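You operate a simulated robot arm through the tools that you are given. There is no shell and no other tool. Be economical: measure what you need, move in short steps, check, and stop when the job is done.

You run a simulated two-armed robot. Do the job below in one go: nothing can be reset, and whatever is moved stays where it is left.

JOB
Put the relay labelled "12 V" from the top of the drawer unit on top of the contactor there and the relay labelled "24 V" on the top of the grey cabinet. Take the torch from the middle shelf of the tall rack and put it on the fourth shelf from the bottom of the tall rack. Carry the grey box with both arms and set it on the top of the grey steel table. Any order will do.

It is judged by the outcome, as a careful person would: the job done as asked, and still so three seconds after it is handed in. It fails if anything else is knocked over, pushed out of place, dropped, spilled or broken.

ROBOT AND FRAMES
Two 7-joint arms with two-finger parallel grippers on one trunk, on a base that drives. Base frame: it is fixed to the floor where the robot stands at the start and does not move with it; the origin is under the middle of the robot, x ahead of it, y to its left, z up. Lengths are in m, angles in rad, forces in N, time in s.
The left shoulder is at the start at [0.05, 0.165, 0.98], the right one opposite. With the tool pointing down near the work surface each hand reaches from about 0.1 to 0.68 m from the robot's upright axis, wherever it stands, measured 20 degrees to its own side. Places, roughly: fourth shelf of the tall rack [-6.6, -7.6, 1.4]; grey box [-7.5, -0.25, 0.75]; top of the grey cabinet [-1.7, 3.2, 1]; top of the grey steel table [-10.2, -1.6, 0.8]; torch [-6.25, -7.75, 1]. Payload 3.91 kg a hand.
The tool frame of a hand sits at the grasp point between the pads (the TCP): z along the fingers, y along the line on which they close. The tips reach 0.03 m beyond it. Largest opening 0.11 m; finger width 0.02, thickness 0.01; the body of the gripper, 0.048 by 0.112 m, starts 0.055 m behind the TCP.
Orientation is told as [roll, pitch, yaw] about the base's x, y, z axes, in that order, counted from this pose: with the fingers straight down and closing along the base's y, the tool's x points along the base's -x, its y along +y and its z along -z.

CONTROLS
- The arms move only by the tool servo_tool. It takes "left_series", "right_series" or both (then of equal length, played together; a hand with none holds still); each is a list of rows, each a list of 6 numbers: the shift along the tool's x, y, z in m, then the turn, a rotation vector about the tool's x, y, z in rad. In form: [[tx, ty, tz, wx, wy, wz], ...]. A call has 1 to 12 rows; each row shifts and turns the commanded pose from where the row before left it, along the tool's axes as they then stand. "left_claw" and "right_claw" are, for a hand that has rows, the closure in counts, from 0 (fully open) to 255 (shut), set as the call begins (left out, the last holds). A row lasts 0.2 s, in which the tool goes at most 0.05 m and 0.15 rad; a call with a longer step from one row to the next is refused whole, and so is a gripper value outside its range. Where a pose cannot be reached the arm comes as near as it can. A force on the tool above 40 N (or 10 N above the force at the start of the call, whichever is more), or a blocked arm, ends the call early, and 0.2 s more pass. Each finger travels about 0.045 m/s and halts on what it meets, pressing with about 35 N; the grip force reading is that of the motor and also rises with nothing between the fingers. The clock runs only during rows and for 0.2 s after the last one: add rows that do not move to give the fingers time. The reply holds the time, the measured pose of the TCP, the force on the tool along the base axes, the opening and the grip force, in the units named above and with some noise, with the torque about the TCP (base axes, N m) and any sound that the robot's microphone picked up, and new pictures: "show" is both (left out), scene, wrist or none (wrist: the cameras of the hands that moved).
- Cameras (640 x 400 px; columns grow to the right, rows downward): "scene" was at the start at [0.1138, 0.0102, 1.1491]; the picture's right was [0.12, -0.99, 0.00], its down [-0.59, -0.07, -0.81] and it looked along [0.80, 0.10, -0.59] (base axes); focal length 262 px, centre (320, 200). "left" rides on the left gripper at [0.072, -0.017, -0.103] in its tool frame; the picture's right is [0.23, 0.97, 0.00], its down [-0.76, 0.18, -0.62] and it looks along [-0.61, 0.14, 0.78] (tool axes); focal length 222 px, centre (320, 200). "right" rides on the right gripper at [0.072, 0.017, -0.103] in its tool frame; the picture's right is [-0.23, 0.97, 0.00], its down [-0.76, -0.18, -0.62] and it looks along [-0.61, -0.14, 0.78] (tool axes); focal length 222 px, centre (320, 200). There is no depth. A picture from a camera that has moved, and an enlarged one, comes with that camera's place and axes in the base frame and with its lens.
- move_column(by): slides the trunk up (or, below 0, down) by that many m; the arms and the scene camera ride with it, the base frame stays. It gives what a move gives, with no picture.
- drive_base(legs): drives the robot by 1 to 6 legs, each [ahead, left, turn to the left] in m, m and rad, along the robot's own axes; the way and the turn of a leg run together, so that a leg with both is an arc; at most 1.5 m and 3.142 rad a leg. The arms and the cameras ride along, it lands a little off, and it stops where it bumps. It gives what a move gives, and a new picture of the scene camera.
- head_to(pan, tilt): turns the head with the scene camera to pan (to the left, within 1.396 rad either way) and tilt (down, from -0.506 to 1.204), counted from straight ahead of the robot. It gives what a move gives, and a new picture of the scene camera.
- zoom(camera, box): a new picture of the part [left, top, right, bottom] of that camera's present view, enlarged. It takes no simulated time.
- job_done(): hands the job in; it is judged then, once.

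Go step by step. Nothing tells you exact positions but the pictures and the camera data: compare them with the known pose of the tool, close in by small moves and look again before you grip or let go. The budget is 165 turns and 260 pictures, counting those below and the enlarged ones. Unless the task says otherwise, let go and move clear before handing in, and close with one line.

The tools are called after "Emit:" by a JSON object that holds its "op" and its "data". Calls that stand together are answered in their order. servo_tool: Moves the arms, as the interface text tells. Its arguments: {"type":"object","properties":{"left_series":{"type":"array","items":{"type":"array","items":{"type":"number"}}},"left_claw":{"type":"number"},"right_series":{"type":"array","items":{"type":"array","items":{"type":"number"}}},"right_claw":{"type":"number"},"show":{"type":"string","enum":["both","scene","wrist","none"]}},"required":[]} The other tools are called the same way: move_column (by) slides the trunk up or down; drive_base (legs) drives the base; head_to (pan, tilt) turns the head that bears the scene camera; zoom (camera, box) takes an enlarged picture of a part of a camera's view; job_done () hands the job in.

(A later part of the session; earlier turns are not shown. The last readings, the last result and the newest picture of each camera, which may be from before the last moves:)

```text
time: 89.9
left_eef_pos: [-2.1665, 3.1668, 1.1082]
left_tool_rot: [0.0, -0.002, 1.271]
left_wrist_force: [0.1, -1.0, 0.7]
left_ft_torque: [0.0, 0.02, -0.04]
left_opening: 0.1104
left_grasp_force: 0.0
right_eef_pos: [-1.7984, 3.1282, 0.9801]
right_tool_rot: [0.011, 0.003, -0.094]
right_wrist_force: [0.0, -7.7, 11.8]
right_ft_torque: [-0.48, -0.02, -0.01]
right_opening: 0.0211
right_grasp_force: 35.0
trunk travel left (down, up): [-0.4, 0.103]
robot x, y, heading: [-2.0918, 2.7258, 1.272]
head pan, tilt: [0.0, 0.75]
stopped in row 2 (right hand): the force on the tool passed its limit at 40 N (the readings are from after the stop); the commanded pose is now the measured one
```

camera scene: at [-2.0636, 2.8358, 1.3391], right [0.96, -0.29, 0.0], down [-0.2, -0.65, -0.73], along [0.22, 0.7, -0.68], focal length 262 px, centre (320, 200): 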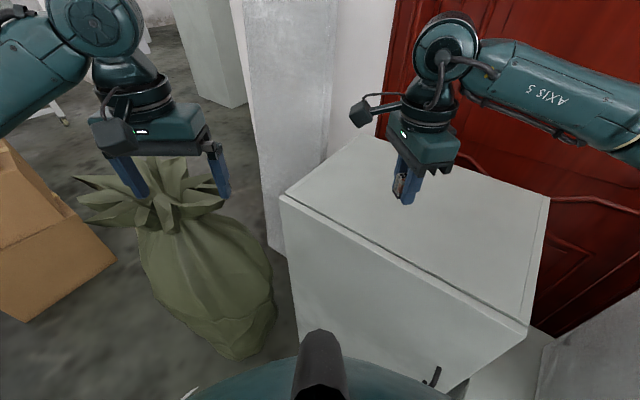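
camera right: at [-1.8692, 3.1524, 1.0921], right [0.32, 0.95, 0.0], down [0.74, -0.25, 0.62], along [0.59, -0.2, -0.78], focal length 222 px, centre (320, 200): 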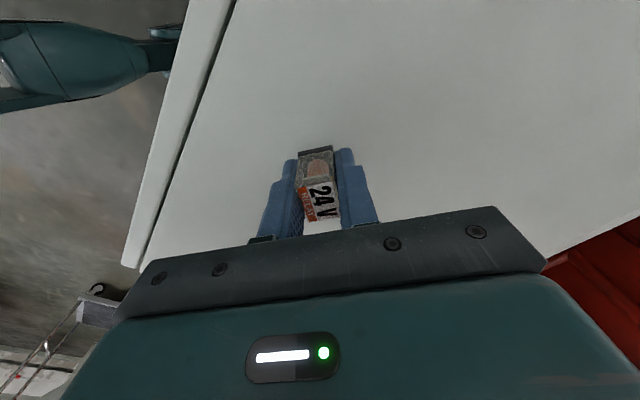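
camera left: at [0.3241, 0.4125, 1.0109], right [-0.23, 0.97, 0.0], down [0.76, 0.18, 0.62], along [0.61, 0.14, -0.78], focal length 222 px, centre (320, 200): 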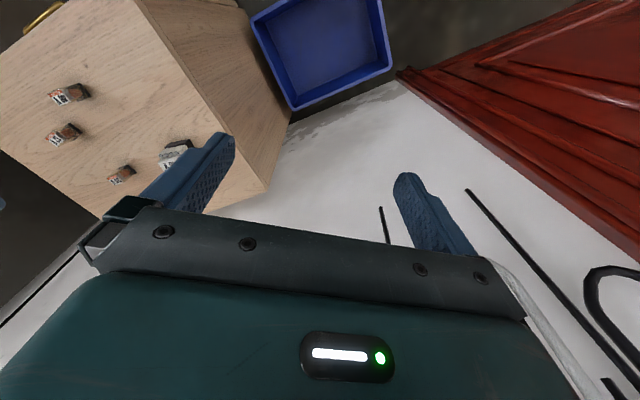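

Contact is made. I ease up a millimetre, release and rise.

Emit:
{"op": "servo_tool", "data": {"right_series": [[0, 0, -0.001, 0, 0, 0], [0, 0, 0, 0, 0, 0]], "show": "none"}}

Emit:
{"op": "servo_tool", "data": {"right_series": [[0, 0, 0, 0, 0, 0], [0, 0, 0, 0, 0, 0], [0, 0, 0, 0, 0, 0], [0, 0, 0, 0, 0, 0]], "right_claw": 130, "show": "wrist"}}

Emit:
{"op": "servo_tool", "data": {"right_series": [[0, 0, -0.02, 0, 0, 0], [0, 0, -0.03, 0, 0, 0], [0, 0, -0.04, 0, 0, 0], [0, 0, -0.04, 0, 0, 0]], "show": "wrist"}}

```text
time: 90.5
left_eef_pos: [-2.1667, 3.1664, 1.1086]
left_tool_rot: [-0.002, -0.002, 1.27]
left_wrist_force: [-0.4, 0.3, -0.8]
left_ft_torque: [-0.02, -0.01, -0.01]
left_opening: 0.11
left_grasp_force: 0.0
right_eef_pos: [-1.7981, 3.128, 0.9809]
right_tool_rot: [0.009, 0.002, -0.094]
right_wrist_force: [-3.0, -6.0, 8.7]
right_ft_torque: [-0.36, 0.07, -0.1]
right_opening: 0.021
right_grasp_force: 34.8
trunk travel left (down, up): [-0.4, 0.103]
robot x, y, heading: [-2.0939, 2.7281, 1.273]
head pan, tilt: [0.0, 0.75]
```

```text
time: 91.5
left_eef_pos: [-2.1673, 3.1686, 1.1087]
left_tool_rot: [-0.001, 0.001, 1.273]
left_wrist_force: [0.2, 0.8, -0.3]
left_ft_torque: [0.01, 0.01, -0.03]
left_opening: 0.1098
left_grasp_force: 0.0
right_eef_pos: [-1.7975, 3.1301, 0.979]
right_tool_rot: [0.012, -0.001, -0.095]
right_wrist_force: [3.2, 11.2, 14.3]
right_ft_torque: [-0.11, -0.05, 0.09]
right_opening: 0.0476
right_grasp_force: 0.1
trunk travel left (down, up): [-0.4, 0.103]
robot x, y, heading: [-2.095, 2.7274, 1.274]
head pan, tilt: [0.0, 0.75]
camera right: at [-1.8666, 3.1525, 1.0838], right [0.32, 0.95, 0.01], down [0.74, -0.26, 0.62], along [0.59, -0.19, -0.78], focal length 222 px, centre (320, 200)
```

right: 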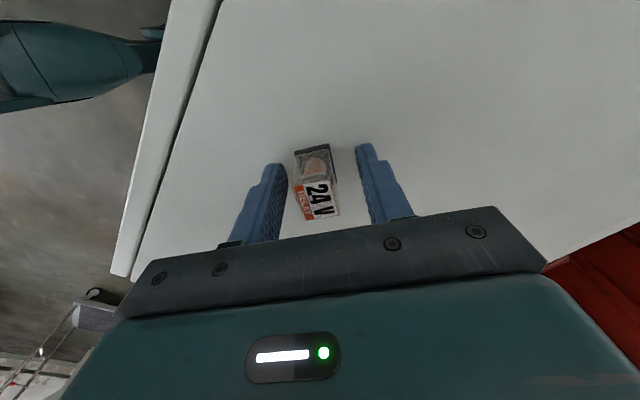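

```text
time: 92.5
left_eef_pos: [-2.167, 3.1683, 1.108]
left_tool_rot: [0.001, 0.001, 1.272]
left_wrist_force: [-0.1, -0.5, -0.1]
left_ft_torque: [0.01, -0.05, 0.02]
left_opening: 0.1101
left_grasp_force: 0.0
right_eef_pos: [-1.7937, 3.1292, 1.1085]
right_tool_rot: [0.009, 0.0, -0.095]
right_wrist_force: [-0.2, -0.3, 0.4]
right_ft_torque: [0.01, -0.02, 0.01]
right_opening: 0.054
right_grasp_force: 0.1
trunk travel left (down, up): [-0.4, 0.103]
robot x, y, heading: [-2.0941, 2.7279, 1.272]
head pan, tilt: [0.0, 0.75]
camera right: at [-1.8646, 3.1524, 1.2116], right [0.32, 0.95, 0.01], down [0.74, -0.25, 0.62], along [0.59, -0.19, -0.78], focal length 222 px, centre (320, 200)
```

right: 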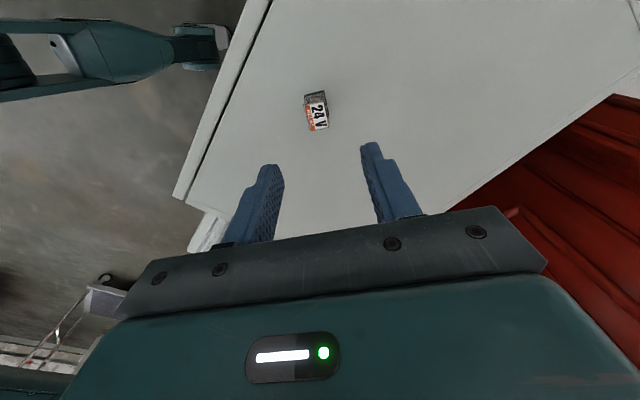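

The 24 V relay stands on the grey cabinet. I back away and turn toward the grey box to survey the way.

Emit:
{"op": "drive_base", "data": {"legs": [[-0.5, 0, 0], [0, 0, 2.2]]}}

Emit:
{"op": "head_to", "data": {"pan": 0.0, "tilt": 0.3}}

```text
time: 100.7
left_eef_pos: [-2.5494, 1.9316, 1.1086]
left_tool_rot: [0.0, 0.001, -2.801]
left_wrist_force: [-0.4, -0.3, -0.4]
left_ft_torque: [0.02, -0.01, 0.0]
left_opening: 0.1101
left_grasp_force: 0.2
right_eef_pos: [-2.7406, 2.2526, 1.1075]
right_tool_rot: [0.008, 0.0, 2.114]
right_wrist_force: [0.0, 0.3, 0.0]
right_ft_torque: [-0.03, 0.01, 0.01]
right_opening: 0.0538
right_grasp_force: 0.0
trunk travel left (down, up): [-0.4, 0.103]
robot x, y, heading: [-2.239, 2.2485, -2.798]
head pan, tilt: [0.0, 0.75]
camera scene: at [-2.3474, 2.2143, 1.3392], right [-0.33, 0.94, 0.0], down [0.64, 0.23, -0.73], along [-0.69, -0.24, -0.68], focal length 262 px, centre (320, 200)
```

scene: 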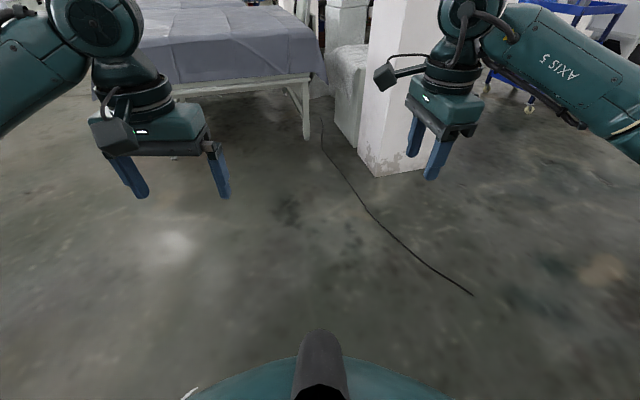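

```text
time: 101.6
left_eef_pos: [-2.5496, 1.9328, 1.1073]
left_tool_rot: [-0.001, 0.0, -2.804]
left_wrist_force: [0.7, -1.3, 0.1]
left_ft_torque: [0.02, -0.02, 0.0]
left_opening: 0.1099
left_grasp_force: 0.1
right_eef_pos: [-2.7403, 2.2534, 1.1079]
right_tool_rot: [0.01, 0.0, 2.114]
right_wrist_force: [-0.1, 0.0, 0.8]
right_ft_torque: [-0.01, -0.02, 0.03]
right_opening: 0.0537
right_grasp_force: 0.2
trunk travel left (down, up): [-0.4, 0.103]
robot x, y, heading: [-2.2396, 2.2576, -2.8]
head pan, tilt: [0.0, 0.3]
camera scene: at [-2.3574, 2.2108, 1.3795], right [-0.33, 0.94, 0.0], down [0.28, 0.1, -0.95], along [-0.9, -0.32, -0.3], focal length 262 px, centre (320, 200)
```

scene: 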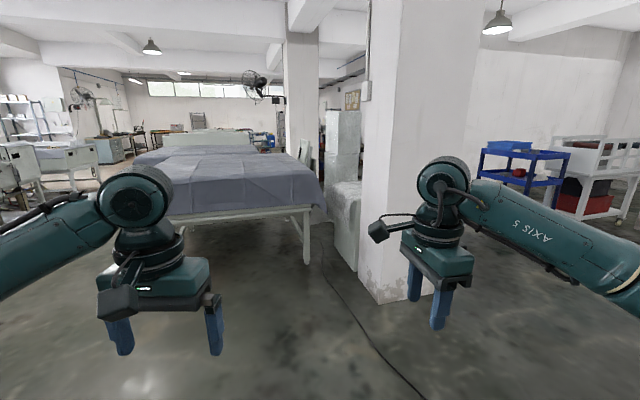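

Emit:
{"op": "head_to", "data": {"pan": 0.6, "tilt": 0.3}}

Emit:
{"op": "zoom", "data": {"camera": "scene", "box": [240, 100, 640, 300]}}

```text
time: 102.6
left_eef_pos: [-2.5494, 1.9315, 1.1075]
left_tool_rot: [0.001, 0.0, -2.804]
left_wrist_force: [0.7, 0.4, -0.4]
left_ft_torque: [-0.02, 0.0, -0.02]
left_opening: 0.1098
left_grasp_force: 0.0
right_eef_pos: [-2.7403, 2.2532, 1.1079]
right_tool_rot: [0.008, -0.001, 2.113]
right_wrist_force: [-0.8, -0.1, -0.3]
right_ft_torque: [-0.02, 0.03, 0.01]
right_opening: 0.0541
right_grasp_force: 0.1
trunk travel left (down, up): [-0.4, 0.103]
robot x, y, heading: [-2.2408, 2.2524, -2.806]
head pan, tilt: [0.6, 0.3]
camera scene: at [-2.3245, 2.1666, 1.3796], right [-0.81, 0.59, 0.0], down [0.17, 0.24, -0.96], along [-0.56, -0.77, -0.3], focal length 262 px, centre (320, 200)
```

scene: 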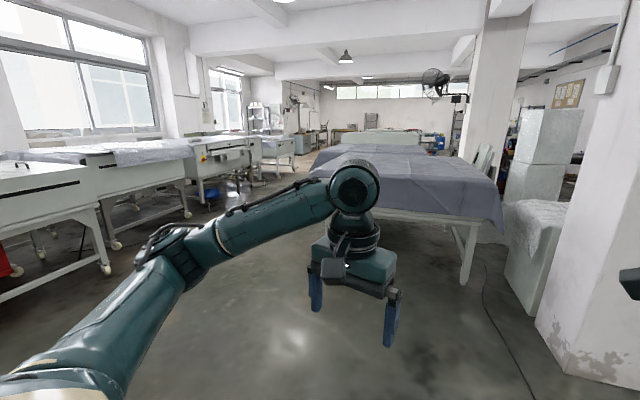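

```text
1.60 times, centred on (440, 200) of scene
camera zoom: at [-2.3245, 2.1666, 1.3796], right [-0.81, 0.59, 0.0], down [0.17, 0.24, -0.96], along [-0.56, -0.77, -0.3], focal length 419 px, centre (128, 200)
```

zoom: 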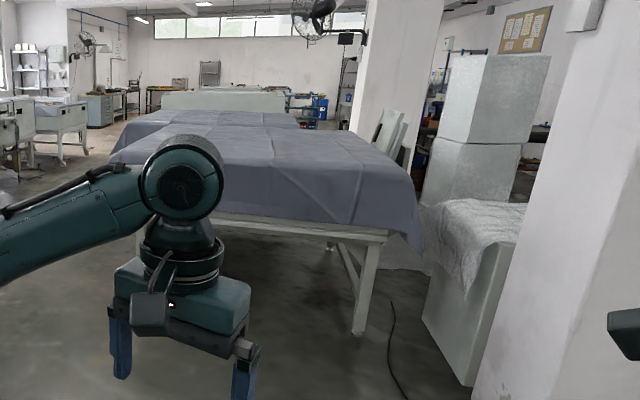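

The covered tables block the direct line; there is an aisle to their left. I turn and drive down that aisle.

Emit:
{"op": "drive_base", "data": {"legs": [[0, 0, 0.8], [1.4, 0, 0], [1.2, 0, 0]]}}

Emit:
{"op": "head_to", "data": {"pan": -0.5, "tilt": 0.35}}

```text
time: 117.3
left_eef_pos: [-3.2462, -0.5687, 1.1077]
left_tool_rot: [0.0, 0.0, -1.976]
left_wrist_force: [-0.6, 0.1, 0.6]
left_ft_torque: [0.0, -0.05, -0.01]
left_opening: 0.11
left_grasp_force: 0.0
right_eef_pos: [-3.6125, -0.4915, 1.1086]
right_tool_rot: [0.009, 0.001, 2.941]
right_wrist_force: [-0.1, -0.1, -0.4]
right_ft_torque: [-0.01, 0.01, -0.03]
right_opening: 0.0538
right_grasp_force: 0.0
trunk travel left (down, up): [-0.4, 0.103]
robot x, y, heading: [-3.2709, -0.1218, -1.97]
head pan, tilt: [0.6, 0.3]
camera scene: at [-3.2682, -0.2415, 1.3795], right [-0.98, -0.2, 0.0], down [-0.06, 0.29, -0.96], along [0.19, -0.94, -0.3], focal length 262 px, centre (320, 200)
```

scene: 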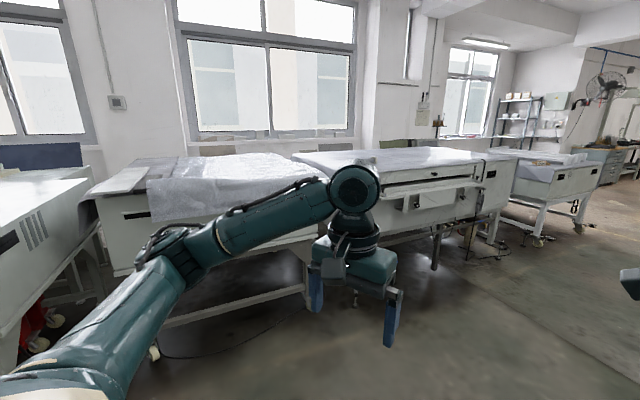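

```text
time: 118.6
left_eef_pos: [-3.2472, -0.5673, 1.108]
left_tool_rot: [0.0, 0.001, -1.975]
left_wrist_force: [0.7, 0.3, -0.2]
left_ft_torque: [0.03, 0.01, 0.01]
left_opening: 0.1102
left_grasp_force: 0.1
right_eef_pos: [-3.6104, -0.4915, 1.1077]
right_tool_rot: [0.008, 0.001, 2.942]
right_wrist_force: [0.1, -1.2, -0.4]
right_ft_torque: [0.02, 0.0, -0.01]
right_opening: 0.0538
right_grasp_force: 0.0
trunk travel left (down, up): [-0.4, 0.103]
robot x, y, heading: [-3.2736, -0.123, -1.975]
head pan, tilt: [-0.499, 0.351]
camera scene: at [-3.3595, -0.2075, 1.3749], right [-0.62, 0.78, 0.0], down [0.27, 0.21, -0.94], along [-0.74, -0.58, -0.34], focal length 262 px, centre (320, 200)
```

scene: 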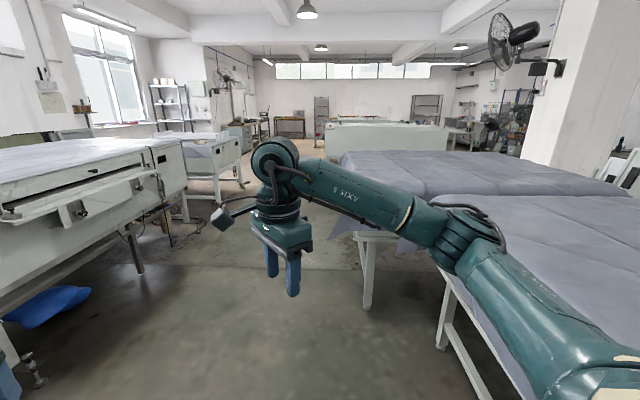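

I align with the aisle (heading about -2.5), shift to its middle and go forward past the covered tables.

Emit:
{"op": "drive_base", "data": {"legs": [[0, 0, -0.525], [0.7, 0.65, 0], [1.2, 0, 0], [1.0, 0, 0]]}}

Emit:
{"op": "head_to", "data": {"pan": -0.8, "tilt": 0.3}}

```text
time: 136.5
left_eef_pos: [-5.4499, -2.7118, 1.108]
left_tool_rot: [-0.002, 0.001, -2.527]
left_wrist_force: [-0.3, 0.5, -0.4]
left_ft_torque: [0.02, -0.03, -0.01]
left_opening: 0.1099
left_grasp_force: 0.1
right_eef_pos: [-5.7206, -2.4537, 1.1077]
right_tool_rot: [0.009, -0.001, 2.389]
right_wrist_force: [0.2, -0.4, -0.3]
right_ft_torque: [-0.01, 0.02, 0.01]
right_opening: 0.0536
right_grasp_force: 0.1
trunk travel left (down, up): [-0.4, 0.103]
robot x, y, heading: [-5.235, -2.3191, -2.524]
head pan, tilt: [-0.499, 0.351]
camera scene: at [-5.3577, -2.346, 1.3748], right [-0.12, 0.99, 0.0], down [0.34, 0.04, -0.94], along [-0.93, -0.11, -0.34], focal length 262 px, centre (320, 200)
```

scene: 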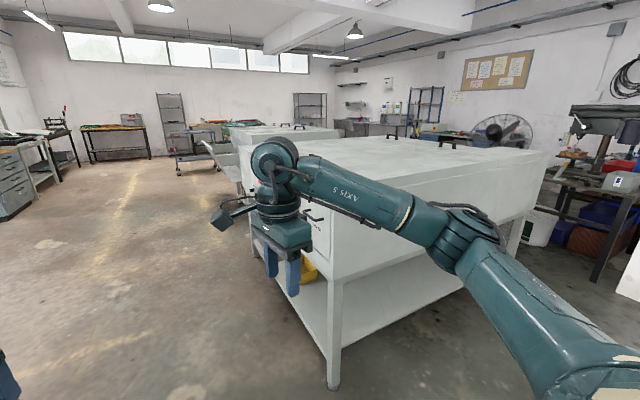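

```text
time: 137.3
left_eef_pos: [-5.4494, -2.7105, 1.1077]
left_tool_rot: [-0.001, -0.001, -2.525]
left_wrist_force: [-0.3, -0.7, -0.2]
left_ft_torque: [-0.01, 0.04, -0.02]
left_opening: 0.11
left_grasp_force: 0.1
right_eef_pos: [-5.7205, -2.4543, 1.1085]
right_tool_rot: [0.009, 0.0, 2.392]
right_wrist_force: [0.3, 0.5, -0.8]
right_ft_torque: [0.01, -0.03, 0.01]
right_opening: 0.0537
right_grasp_force: 0.1
trunk travel left (down, up): [-0.4, 0.103]
robot x, y, heading: [-5.241, -2.3164, -2.518]
head pan, tilt: [-0.799, 0.3]
camera scene: at [-5.3568, -2.318, 1.3796], right [0.18, 0.98, 0.0], down [0.29, -0.05, -0.96], along [-0.94, 0.17, -0.3], focal length 262 px, centre (320, 200)
```

scene: 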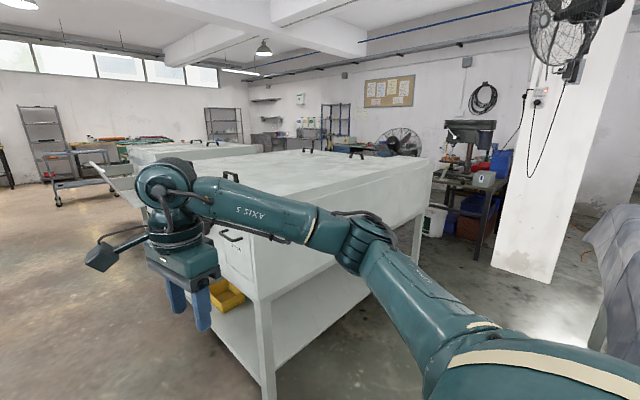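

Emit:
{"op": "zoom", "data": {"camera": "scene", "box": [400, 100, 560, 270]}}

```text
2.35 times, centred on (480, 185) of scene
camera zoom: at [-5.3568, -2.318, 1.3796], right [0.18, 0.98, 0.0], down [0.29, -0.05, -0.96], along [-0.94, 0.17, -0.3], focal length 616 px, centre (-56, 235)
```

zoom: 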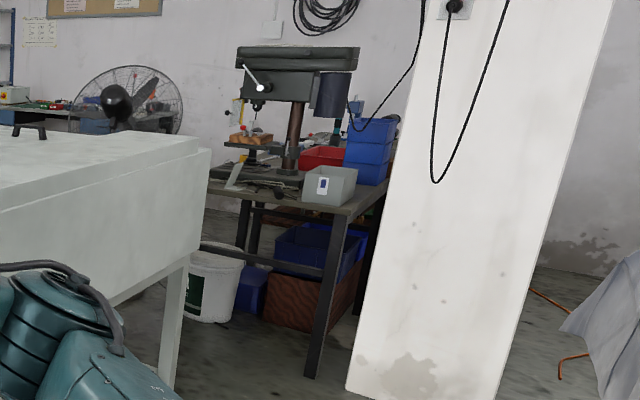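

The grey box stands on the right front corner of the drill-press bench, reached through an aisle between the white chest and the covered table. I look further right to see that aisle.

Emit:
{"op": "head_to", "data": {"pan": -1.3, "tilt": 0.5}}

```text
time: 138.2
left_eef_pos: [-5.4507, -2.7107, 1.1076]
left_tool_rot: [-0.002, -0.001, -2.527]
left_wrist_force: [0.5, 0.4, 0.7]
left_ft_torque: [0.01, -0.01, -0.01]
left_opening: 0.1098
left_grasp_force: 0.0
right_eef_pos: [-5.7214, -2.454, 1.1076]
right_tool_rot: [0.009, 0.001, 2.391]
right_wrist_force: [-0.4, -0.1, -1.0]
right_ft_torque: [0.01, -0.01, 0.01]
right_opening: 0.0539
right_grasp_force: 0.0
trunk travel left (down, up): [-0.4, 0.103]
robot x, y, heading: [-5.2359, -2.3175, -2.526]
head pan, tilt: [-1.3, 0.499]
camera scene: at [-5.3356, -2.2775, 1.3612], right [0.63, 0.78, 0.0], down [0.37, -0.3, -0.88], along [-0.68, 0.55, -0.48], focal length 262 px, centre (320, 200)
```

scene: 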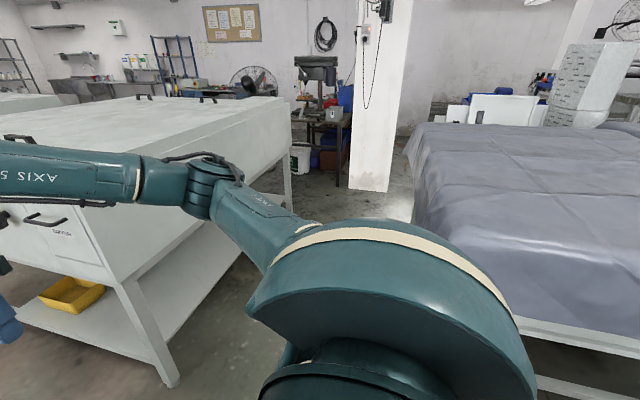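

The aisle between the chest and the covered table is about 1 m wide, heading about 2.23. I raise the trunk, turn to that heading and drive in.

Emit:
{"op": "move_column", "data": {"by": 0.1}}

Emit:
{"op": "drive_base", "data": {"legs": [[0, 0, -1.527], [0.58, 0.395, 0], [0.9, 0, 0]]}}

Emit:
{"op": "head_to", "data": {"pan": 0.0, "tilt": 0.6}}

```text
time: 139.6
left_eef_pos: [-5.4497, -2.7107, 1.2073]
left_tool_rot: [-0.001, 0.001, -2.525]
left_wrist_force: [-0.9, 0.6, -0.3]
left_ft_torque: [0.01, -0.01, 0.03]
left_opening: 0.1099
left_grasp_force: 0.1
right_eef_pos: [-5.7209, -2.4542, 1.2083]
right_tool_rot: [0.008, -0.001, 2.39]
right_wrist_force: [-0.4, -0.1, 0.0]
right_ft_torque: [-0.03, 0.01, -0.01]
right_opening: 0.0539
right_grasp_force: 0.1
trunk travel left (down, up): [-0.5, 0.003]
robot x, y, heading: [-5.2415, -2.3185, -2.525]
head pan, tilt: [-1.3, 0.499]
```

```text
time: 151.4
left_eef_pos: [-6.8708, -1.2665, 1.2074]
left_tool_rot: [0.0, 0.0, 2.276]
left_wrist_force: [-0.5, 0.8, 1.1]
left_ft_torque: [-0.01, -0.01, 0.01]
left_opening: 0.11
left_grasp_force: 0.1
right_eef_pos: [-6.6396, -0.9728, 1.207]
right_tool_rot: [0.009, 0.001, 0.911]
right_wrist_force: [-0.4, 0.4, 0.4]
right_ft_torque: [0.03, -0.01, -0.01]
right_opening: 0.0541
right_grasp_force: 0.0
trunk travel left (down, up): [-0.5, 0.003]
robot x, y, heading: [-6.4585, -1.4366, 2.275]
head pan, tilt: [-1.3, 0.499]
camera scene: at [-6.431, -1.3435, 1.4612], right [0.83, -0.56, 0.0], down [-0.27, -0.4, -0.88], along [0.49, 0.73, -0.48], focal length 262 px, centre (320, 200)
```

scene: 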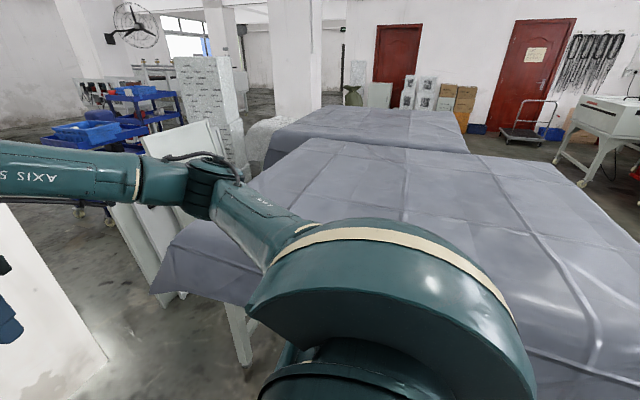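

```text
time: 152.9
left_eef_pos: [-6.871, -1.2675, 1.207]
left_tool_rot: [-0.001, 0.001, 2.279]
left_wrist_force: [-0.4, -0.9, 0.3]
left_ft_torque: [0.01, -0.01, 0.01]
left_opening: 0.1098
left_grasp_force: 0.2
right_eef_pos: [-6.6403, -0.972, 1.2074]
right_tool_rot: [0.009, 0.001, 0.911]
right_wrist_force: [0.6, 0.6, -0.1]
right_ft_torque: [-0.02, -0.04, 0.01]
right_opening: 0.054
right_grasp_force: 0.1
trunk travel left (down, up): [-0.5, 0.003]
robot x, y, heading: [-6.46, -1.4435, 2.281]
head pan, tilt: [0.0, 0.6]
camera scene: at [-6.539, -1.3519, 1.4521], right [0.76, 0.65, 0.0], down [0.37, -0.43, -0.83], along [-0.54, 0.63, -0.56], focal length 262 px, centre (320, 200)
```

scene: 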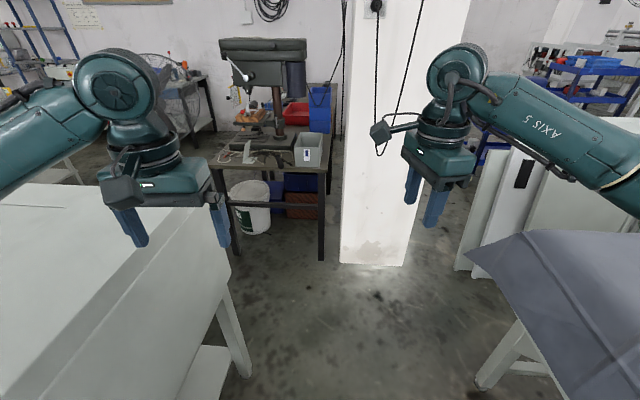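

I now see the box on the bench's front corner, next to the pillar. I reset the right hand's yaw to match the robot's and draw both hands back before going nearer.

Emit:
{"op": "servo_tool", "data": {"right_series": [[0, 0, 0, 0, 0, -0.137], [0, 0, 0, 0, 0, -0.137], [0, 0, 0, 0, 0, -0.137], [0, 0, 0, 0, 0, -0.137], [0, 0, 0, 0, 0, -0.137], [0, 0, 0, 0, 0, -0.137], [0, 0, 0, 0, 0, -0.137], [0, 0, 0, 0, 0, -0.137], [0, 0, 0, 0, 0, -0.137], [0, 0, 0, 0, 0, -0.137]], "show": "none"}}

Emit:
{"op": "servo_tool", "data": {"right_series": [[0.04, 0.005, 0, 0, 0, 0], [0.04, 0.005, 0, 0, 0, 0], [0.04, 0.005, 0, 0, 0, 0], [0.03, 0.005, 0, 0, 0, 0]], "left_series": [[0.02, 0, 0, 0, 0, 0], [0.02, 0, 0, 0, 0, 0], [0.02, 0, 0, 0, 0, 0], [0.02, 0, 0, 0, 0, 0]], "show": "none"}}

Emit:
{"op": "drive_base", "data": {"legs": [[0.722, -0.08, 0], [0, 0, -0.08]]}}

Emit:
{"op": "head_to", "data": {"pan": 0.25, "tilt": 0.8}}

```text
time: 155.1
left_eef_pos: [-6.8702, -1.2671, 1.2078]
left_tool_rot: [0.001, 0.001, 2.277]
left_wrist_force: [-0.5, -1.1, -0.4]
left_ft_torque: [0.06, 0.02, 0.02]
left_opening: 0.11
left_grasp_force: 0.0
right_eef_pos: [-6.6398, -0.9731, 1.2062]
right_tool_rot: [0.001, -0.007, 2.284]
right_wrist_force: [0.5, 0.6, -0.2]
right_ft_torque: [0.03, 0.0, 0.02]
right_opening: 0.0541
right_grasp_force: 0.0
trunk travel left (down, up): [-0.5, 0.003]
robot x, y, heading: [-6.4625, -1.4422, 2.276]
head pan, tilt: [0.0, 0.6]
```

```text
time: 156.1
left_eef_pos: [-6.8179, -1.3292, 1.209]
left_tool_rot: [0.0, 0.001, 2.279]
left_wrist_force: [-0.6, 0.5, 0.3]
left_ft_torque: [0.0, -0.01, -0.01]
left_opening: 0.1099
left_grasp_force: 0.1
right_eef_pos: [-6.5566, -1.101, 1.2064]
right_tool_rot: [0.001, -0.009, 2.279]
right_wrist_force: [0.2, -0.1, 0.4]
right_ft_torque: [0.01, -0.04, 0.03]
right_opening: 0.0541
right_grasp_force: 0.0
trunk travel left (down, up): [-0.5, 0.003]
robot x, y, heading: [-6.4618, -1.4403, 2.278]
head pan, tilt: [0.0, 0.6]
```

```text
time: 160.4
left_eef_pos: [-7.195, -0.7258, 1.207]
left_tool_rot: [0.001, -0.001, 2.197]
left_wrist_force: [-0.3, 0.3, -0.4]
left_ft_torque: [-0.04, 0.0, -0.01]
left_opening: 0.1101
left_grasp_force: 0.0
right_eef_pos: [-6.9177, -0.5171, 1.2056]
right_tool_rot: [0.004, -0.009, 2.2]
right_wrist_force: [0.4, 1.2, 0.8]
right_ft_torque: [-0.05, 0.0, 0.03]
right_opening: 0.0539
right_grasp_force: 0.1
trunk travel left (down, up): [-0.5, 0.003]
robot x, y, heading: [-6.8474, -0.8698, 2.195]
head pan, tilt: [0.0, 0.6]
camera scene: at [-6.919, -0.77, 1.4521], right [0.81, 0.59, 0.0], down [0.33, -0.46, -0.82], along [-0.48, 0.67, -0.57], focal length 262 px, centre (320, 200)
```

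scene: 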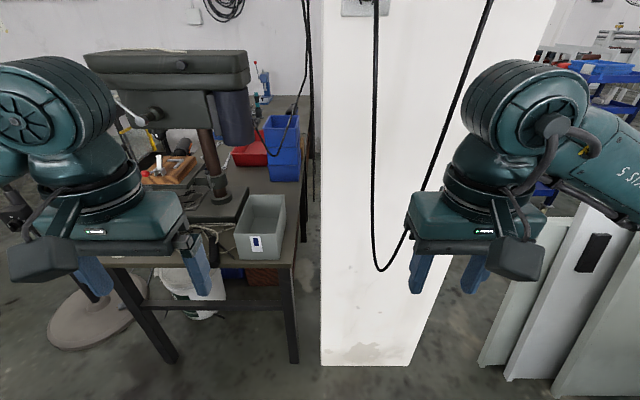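

```text
time: 161.2
left_eef_pos: [-7.1961, -0.7258, 1.208]
left_tool_rot: [0.001, 0.001, 2.199]
left_wrist_force: [0.4, -0.2, 0.0]
left_ft_torque: [-0.03, 0.0, -0.01]
left_opening: 0.11
left_grasp_force: 0.0
right_eef_pos: [-6.9176, -0.5172, 1.2055]
right_tool_rot: [0.002, -0.009, 2.201]
right_wrist_force: [-0.6, 0.6, -0.4]
right_ft_torque: [-0.03, 0.01, 0.02]
right_opening: 0.0539
right_grasp_force: 0.1
trunk travel left (down, up): [-0.5, 0.003]
robot x, y, heading: [-6.85, -0.8645, 2.202]
head pan, tilt: [0.25, 0.799]
camera scene: at [-6.9294, -0.7903, 1.4353], right [0.64, 0.77, 0.0], down [0.55, -0.46, -0.7], along [-0.54, 0.45, -0.72], focal length 262 px, centre (320, 200)
```

scene: 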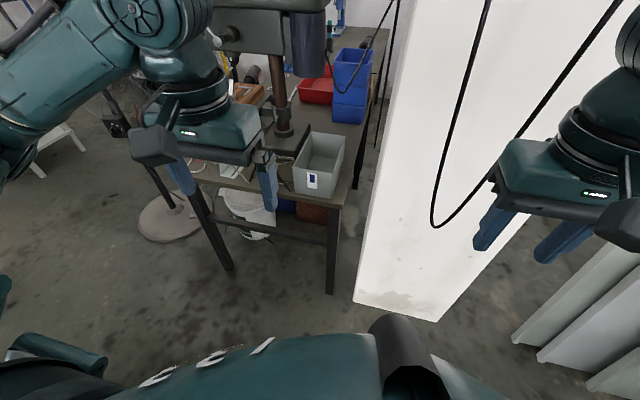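

Emit:
{"op": "zoom", "data": {"camera": "scene", "box": [220, 110, 380, 230]}}

```text
3.33 times, centred on (300, 170) of scene
camera zoom: at [-6.9294, -0.7903, 1.4353], right [0.64, 0.77, 0.0], down [0.55, -0.46, -0.7], along [-0.54, 0.45, -0.72], focal length 873 px, centre (387, 300)
```

zoom: 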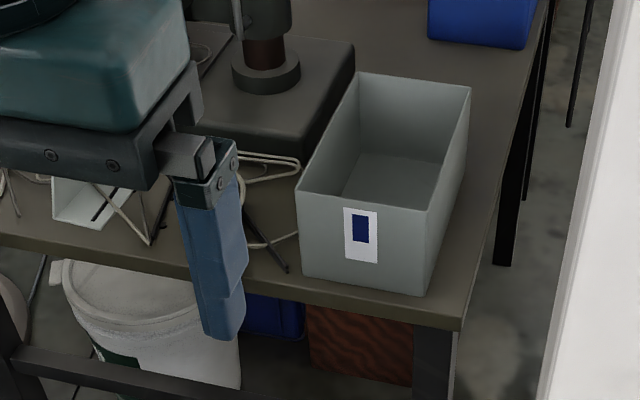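

The box is an open tray, about 0.145 wide by 0.24 deep by 0.12 high, with its top at z about 0.86. It is centred near [-7.56, -0.27] and aligned with heading 2.2. I drive diagonally to stand before it at about [-7.33, -0.75], then lower the trunk.

Emit:
{"op": "drive_base", "data": {"legs": [[0.38, 0.32, 0]]}}

Emit:
{"op": "move_column", "data": {"by": -0.12}}

Emit:
{"op": "head_to", "data": {"pan": -0.1, "tilt": 0.85}}

```text
time: 164.6
left_eef_pos: [-7.6767, -0.6141, 1.208]
left_tool_rot: [0.0, -0.002, 2.207]
left_wrist_force: [0.0, 0.0, -0.2]
left_ft_torque: [0.0, -0.02, 0.01]
left_opening: 0.1104
left_grasp_force: 0.0
right_eef_pos: [-7.3998, -0.4041, 1.2048]
right_tool_rot: [0.002, -0.01, 2.208]
right_wrist_force: [1.2, 0.1, 0.6]
right_ft_torque: [-0.02, 0.02, -0.02]
right_opening: 0.054
right_grasp_force: 0.1
trunk travel left (down, up): [-0.5, 0.003]
robot x, y, heading: [-7.3292, -0.7512, 2.198]
head pan, tilt: [0.25, 0.799]
camera scene: at [-7.4103, -0.6769, 1.4352], right [0.63, 0.77, 0.0], down [0.56, -0.45, -0.7], along [-0.54, 0.44, -0.72], focal length 262 px, centre (320, 200)
```

scene: 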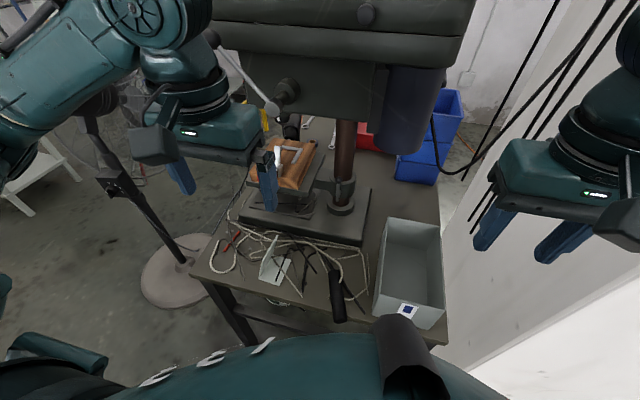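

```text
time: 166.1
left_eef_pos: [-7.6776, -0.615, 1.0893]
left_tool_rot: [-0.001, -0.001, 2.206]
left_wrist_force: [-0.4, 0.4, 0.3]
left_ft_torque: [-0.03, 0.02, -0.01]
left_opening: 0.1102
left_grasp_force: 0.0
right_eef_pos: [-7.3991, -0.4041, 1.0867]
right_tool_rot: [0.003, -0.008, 2.209]
right_wrist_force: [0.0, 0.4, 0.2]
right_ft_torque: [-0.04, -0.01, 0.0]
right_opening: 0.0538
right_grasp_force: 0.0
trunk travel left (down, up): [-0.38, 0.123]
robot x, y, heading: [-7.3263, -0.7533, 2.209]
head pan, tilt: [0.25, 0.799]
```

```text
time: 166.9
left_eef_pos: [-7.6767, -0.6136, 1.0874]
left_tool_rot: [0.0, 0.001, 2.206]
left_wrist_force: [0.0, 0.1, 0.5]
left_ft_torque: [-0.01, 0.01, -0.01]
left_opening: 0.1099
left_grasp_force: 0.0
right_eef_pos: [-7.4, -0.4034, 1.0859]
right_tool_rot: [0.002, -0.007, 2.207]
right_wrist_force: [0.0, -0.5, -0.2]
right_ft_torque: [0.01, -0.01, 0.01]
right_opening: 0.0539
right_grasp_force: 0.0
trunk travel left (down, up): [-0.38, 0.123]
robot x, y, heading: [-7.3262, -0.7543, 2.201]
head pan, tilt: [-0.099, 0.85]
camera scene: at [-7.3876, -0.6609, 1.3112], right [0.86, 0.51, 0.0], down [0.38, -0.65, -0.66], along [-0.34, 0.57, -0.75], focal length 262 px, centre (320, 200)
```

scene: 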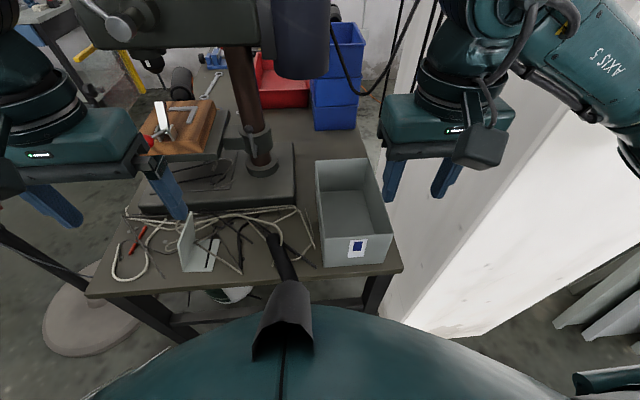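

The drill motor overhangs the back-left of the box, so I will grip the left wall near the front and the right wall near the back. I bring both hands nearer, keeping short of the box, to measure it with the wrist cameras.

Emit:
{"op": "servo_tool", "data": {"right_series": [[-0.02, -0.005, 0.02, 0, 0, 0], [-0.02, -0.005, 0.02, 0, 0, 0], [-0.02, -0.005, 0.02, 0, 0, 0], [-0.02, -0.005, 0.02, 0, 0, 0], [0, 0, 0, 0, 0, 0]], "left_series": [[0, -0.03, 0.02, 0, 0, 0], [0, -0.03, 0.02, 0, 0, 0], [0, -0.03, 0.02, 0, 0, 0], [0, -0.03, 0.02, 0, 0, 0], [0, 0, 0, 0, 0, 0]], "right_claw": 0, "show": "both"}}

```text
time: 168.1
left_eef_pos: [-7.5783, -0.5536, 1.0119]
left_tool_rot: [-0.006, -0.011, 2.206]
left_wrist_force: [0.7, -0.1, -0.2]
left_ft_torque: [0.02, 0.0, 0.0]
left_opening: 0.11
left_grasp_force: 0.0
right_eef_pos: [-7.4296, -0.3392, 1.0178]
right_tool_rot: [-0.007, -0.03, 2.216]
right_wrist_force: [-0.1, 0.2, -0.2]
right_ft_torque: [0.03, 0.0, -0.02]
right_opening: 0.1099
right_grasp_force: 0.1
trunk travel left (down, up): [-0.38, 0.123]
robot x, y, heading: [-7.3276, -0.7514, 2.201]
head pan, tilt: [-0.099, 0.85]
camera scene: at [-7.3861, -0.6765, 1.3129], right [0.86, 0.51, 0.01], down [0.38, -0.64, -0.67], along [-0.34, 0.58, -0.74], focal length 262 px, centre (320, 200)
camera right: at [-7.3972, -0.4103, 1.1181], right [-0.92, -0.4, 0.0], down [-0.31, 0.7, 0.65], along [-0.26, 0.59, -0.76], focal length 222 px, centre (320, 200)
camera left: at [-7.5229, -0.6037, 1.1143], right [-0.65, -0.76, -0.01], down [-0.59, 0.5, 0.63], along [-0.48, 0.42, -0.78], focal length 222 px, centre (320, 200)
```

scene: 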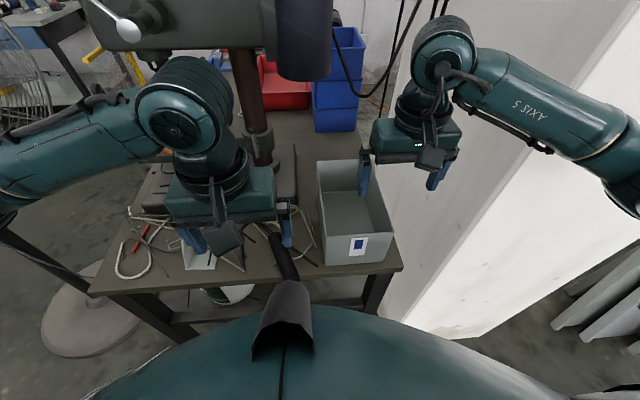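
right: 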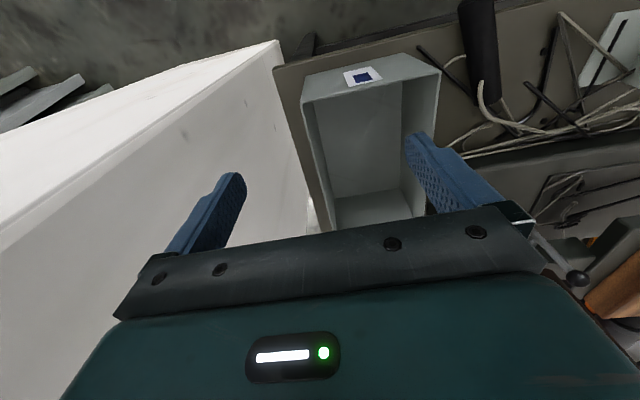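
left: 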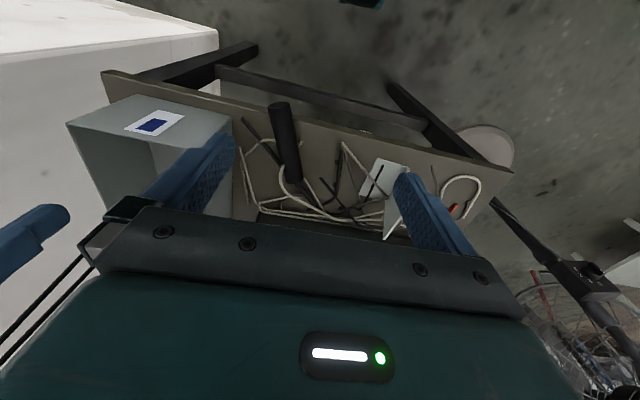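

The trunk seems to have swayed slightly. I hold still for a moment and re-measure.

Emit:
{"op": "servo_tool", "data": {"right_series": [[0, 0, 0, 0, 0, 0], [0, 0, 0, 0, 0, 0], [0, 0, 0, 0, 0, 0]], "left_series": [[0, 0, 0, 0, 0, 0], [0, 0, 0, 0, 0, 0], [0, 0, 0, 0, 0, 0]], "show": "wrist"}}

Emit:
{"op": "head_to", "data": {"pan": -0.1, "tilt": 0.3}}

```text
time: 168.9
left_eef_pos: [-7.5793, -0.5539, 1.0134]
left_tool_rot: [-0.01, -0.015, 2.204]
left_wrist_force: [-0.3, 0.0, 1.0]
left_ft_torque: [0.01, -0.02, 0.01]
left_opening: 0.11
left_grasp_force: 0.1
right_eef_pos: [-7.4287, -0.3399, 1.0156]
right_tool_rot: [-0.006, -0.027, 2.215]
right_wrist_force: [0.4, -0.4, 0.7]
right_ft_torque: [-0.03, 0.0, 0.02]
right_opening: 0.1102
right_grasp_force: 0.1
trunk travel left (down, up): [-0.38, 0.123]
robot x, y, heading: [-7.3276, -0.7542, 2.203]
head pan, tilt: [-0.099, 0.85]
camera right: at [-7.3969, -0.4104, 1.1178], right [-0.92, -0.4, 0.0], down [-0.31, 0.7, 0.65], along [-0.26, 0.59, -0.76], focal length 222 px, centre (320, 200)
camera left: at [-7.523, -0.6039, 1.1143], right [-0.65, -0.76, -0.01], down [-0.59, 0.5, 0.63], along [-0.48, 0.42, -0.77], focal length 222 px, centre (320, 200)
```

right: 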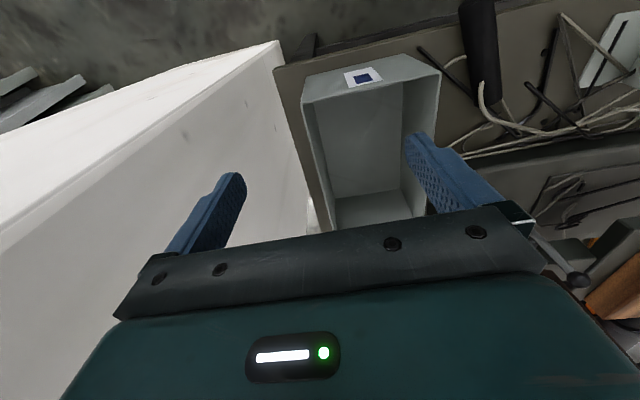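
left: 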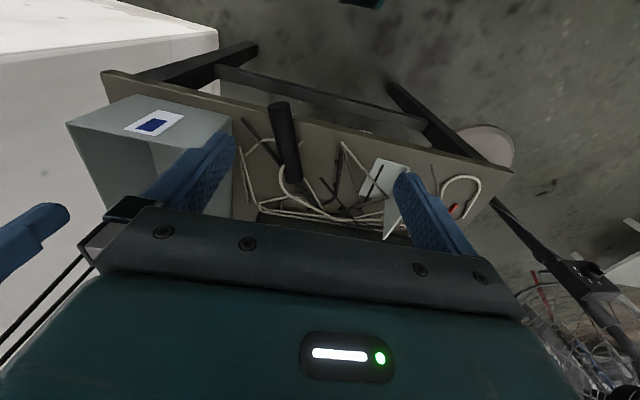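

```text
time: 169.9
left_eef_pos: [-7.5794, -0.554, 1.0117]
left_tool_rot: [-0.007, -0.015, 2.208]
left_wrist_force: [0.7, -0.3, 0.1]
left_ft_torque: [-0.01, 0.01, 0.03]
left_opening: 0.1099
left_grasp_force: 0.1
right_eef_pos: [-7.4298, -0.3382, 1.0162]
right_tool_rot: [-0.005, -0.025, 2.214]
right_wrist_force: [-0.1, -0.9, -0.1]
right_ft_torque: [0.01, 0.01, -0.03]
right_opening: 0.1099
right_grasp_force: 0.1
trunk travel left (down, up): [-0.38, 0.123]
robot x, y, heading: [-7.3268, -0.7525, 2.204]
head pan, tilt: [-0.099, 0.3]
camera scene: at [-7.3934, -0.6641, 1.3611], right [0.86, 0.51, 0.01], down [0.15, -0.24, -0.96], along [-0.49, 0.83, -0.28], focal length 262 px, centre (320, 200)
```

scene: 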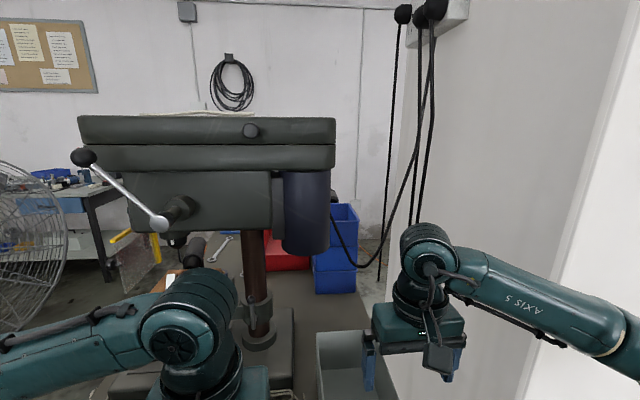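

A slight tilt persists, so something is probably touching — likely the right elbow on the pillar. I retract the right hand to test this.

Emit:
{"op": "servo_tool", "data": {"right_series": [[0.03, 0.0, -0.02, 0, 0, 0], [0.03, 0.0, -0.02, 0, 0, 0], [0.0, 0.0, 0, 0, 0, 0]], "show": "none"}}

Emit:
{"op": "head_to", "data": {"pan": -0.8, "tilt": 0.5}}

```text
time: 170.7
left_eef_pos: [-7.5803, -0.5424, 1.0079]
left_tool_rot: [0.003, 0.001, 2.205]
left_wrist_force: [0.5, -0.9, -0.1]
left_ft_torque: [-0.04, -0.02, 0.0]
left_opening: 0.1101
left_grasp_force: 0.1
right_eef_pos: [-7.3948, -0.3777, 1.0465]
right_tool_rot: [0.001, -0.008, 2.205]
right_wrist_force: [-0.9, 0.9, -0.6]
right_ft_torque: [0.0, -0.03, 0.02]
right_opening: 0.1099
right_grasp_force: 0.0
trunk travel left (down, up): [-0.38, 0.123]
robot x, y, heading: [-7.3283, -0.7483, 2.207]
head pan, tilt: [-0.099, 0.3]
```

```text
time: 171.7
left_eef_pos: [-7.5809, -0.5431, 1.0091]
left_tool_rot: [0.0, 0.0, 2.204]
left_wrist_force: [-0.6, 0.5, 0.7]
left_ft_torque: [0.0, 0.0, 0.01]
left_opening: 0.1099
left_grasp_force: 0.1
right_eef_pos: [-7.3957, -0.3777, 1.047]
right_tool_rot: [0.001, -0.01, 2.211]
right_wrist_force: [0.0, -0.1, -0.3]
right_ft_torque: [0.02, 0.02, -0.02]
right_opening: 0.1099
right_grasp_force: 0.0
trunk travel left (down, up): [-0.38, 0.123]
robot x, y, heading: [-7.3274, -0.7492, 2.204]
head pan, tilt: [-0.799, 0.499]
camera scene: at [-7.3328, -0.6383, 1.3412], right [0.99, -0.16, 0.0], down [-0.08, -0.47, -0.88], along [0.14, 0.87, -0.48], focal length 262 px, centre (320, 200)
```

scene: 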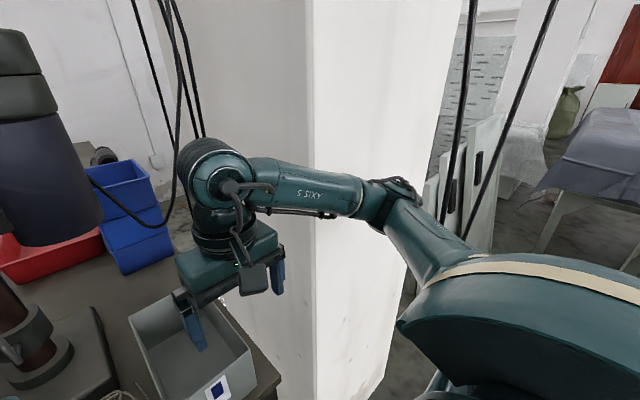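

Confirmed: the right forearm touched the pillar's corner. I move left about 0.17 m and turn right by 0.5, so that the box lies straight ahead and the right forearm clears the pillar.

Emit:
{"op": "drive_base", "data": {"legs": [[0.0, 0.175, 0], [0.028, 0, -0.5]]}}

Emit:
{"op": "head_to", "data": {"pan": -0.3, "tilt": 0.7}}

```text
time: 175.3
left_eef_pos: [-7.5969, -0.5259, 1.0085]
left_tool_rot: [0.0, 0.0, 1.697]
left_wrist_force: [0.2, -1.1, -0.6]
left_ft_torque: [0.04, 0.0, 0.0]
left_opening: 0.11
left_grasp_force: 0.0
right_eef_pos: [-7.3565, -0.4705, 1.0468]
right_tool_rot: [0.004, -0.009, 1.7]
right_wrist_force: [-0.1, 0.2, -0.1]
right_ft_torque: [0.03, 0.01, -0.01]
right_opening: 0.11
right_grasp_force: 0.0
trunk travel left (down, up): [-0.38, 0.123]
robot x, y, heading: [-7.4802, -0.827, 1.699]
head pan, tilt: [-0.799, 0.499]
camera scene: at [-7.4267, -0.7298, 1.3411], right [0.78, -0.62, 0.0], down [-0.3, -0.37, -0.88], along [0.55, 0.69, -0.48], focal length 262 px, centre (320, 200)
```

scene: 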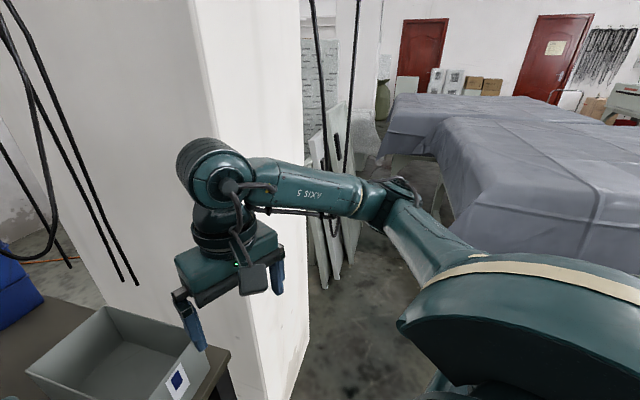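

```text
time: 176.3
left_eef_pos: [-7.5974, -0.525, 1.0087]
left_tool_rot: [-0.001, 0.0, 1.696]
left_wrist_force: [-0.2, -0.5, 0.1]
left_ft_torque: [0.0, -0.01, 0.01]
left_opening: 0.1102
left_grasp_force: 0.1
right_eef_pos: [-7.3555, -0.4697, 1.0474]
right_tool_rot: [0.002, -0.01, 1.7]
right_wrist_force: [-0.4, -1.5, 0.4]
right_ft_torque: [0.0, 0.02, -0.02]
right_opening: 0.11
right_grasp_force: 0.0
trunk travel left (down, up): [-0.38, 0.123]
robot x, y, heading: [-7.4765, -0.8339, 1.693]
head pan, tilt: [-0.3, 0.7]
camera scene: at [-7.4688, -0.7173, 1.3235], right [0.98, -0.17, 0.0], down [-0.11, -0.63, -0.77], along [0.13, 0.75, -0.64], focal length 262 px, centre (320, 200)
```

scene: 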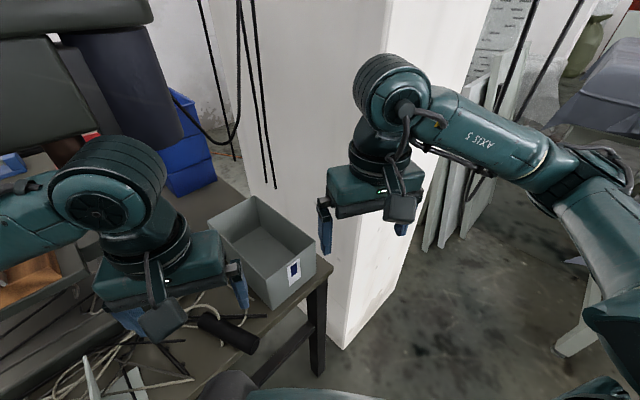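

Emit:
{"op": "zoom", "data": {"camera": "scene", "box": [200, 180, 340, 320]}}

```text
2.86 times, centred on (270, 250) of scene
camera zoom: at [-7.4688, -0.7173, 1.3235], right [0.98, -0.17, 0.0], down [-0.11, -0.63, -0.77], along [0.13, 0.75, -0.64], focal length 748 px, centre (463, 57)
```

zoom: 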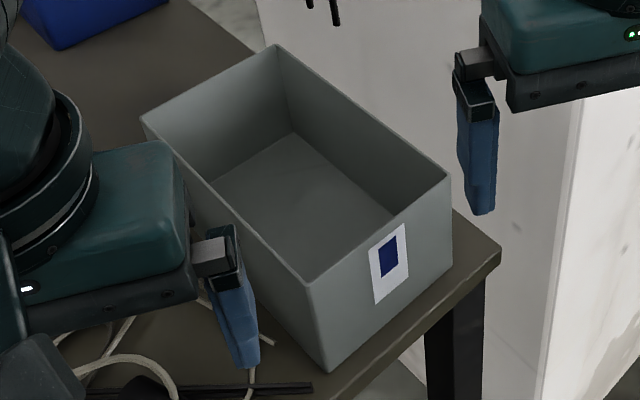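

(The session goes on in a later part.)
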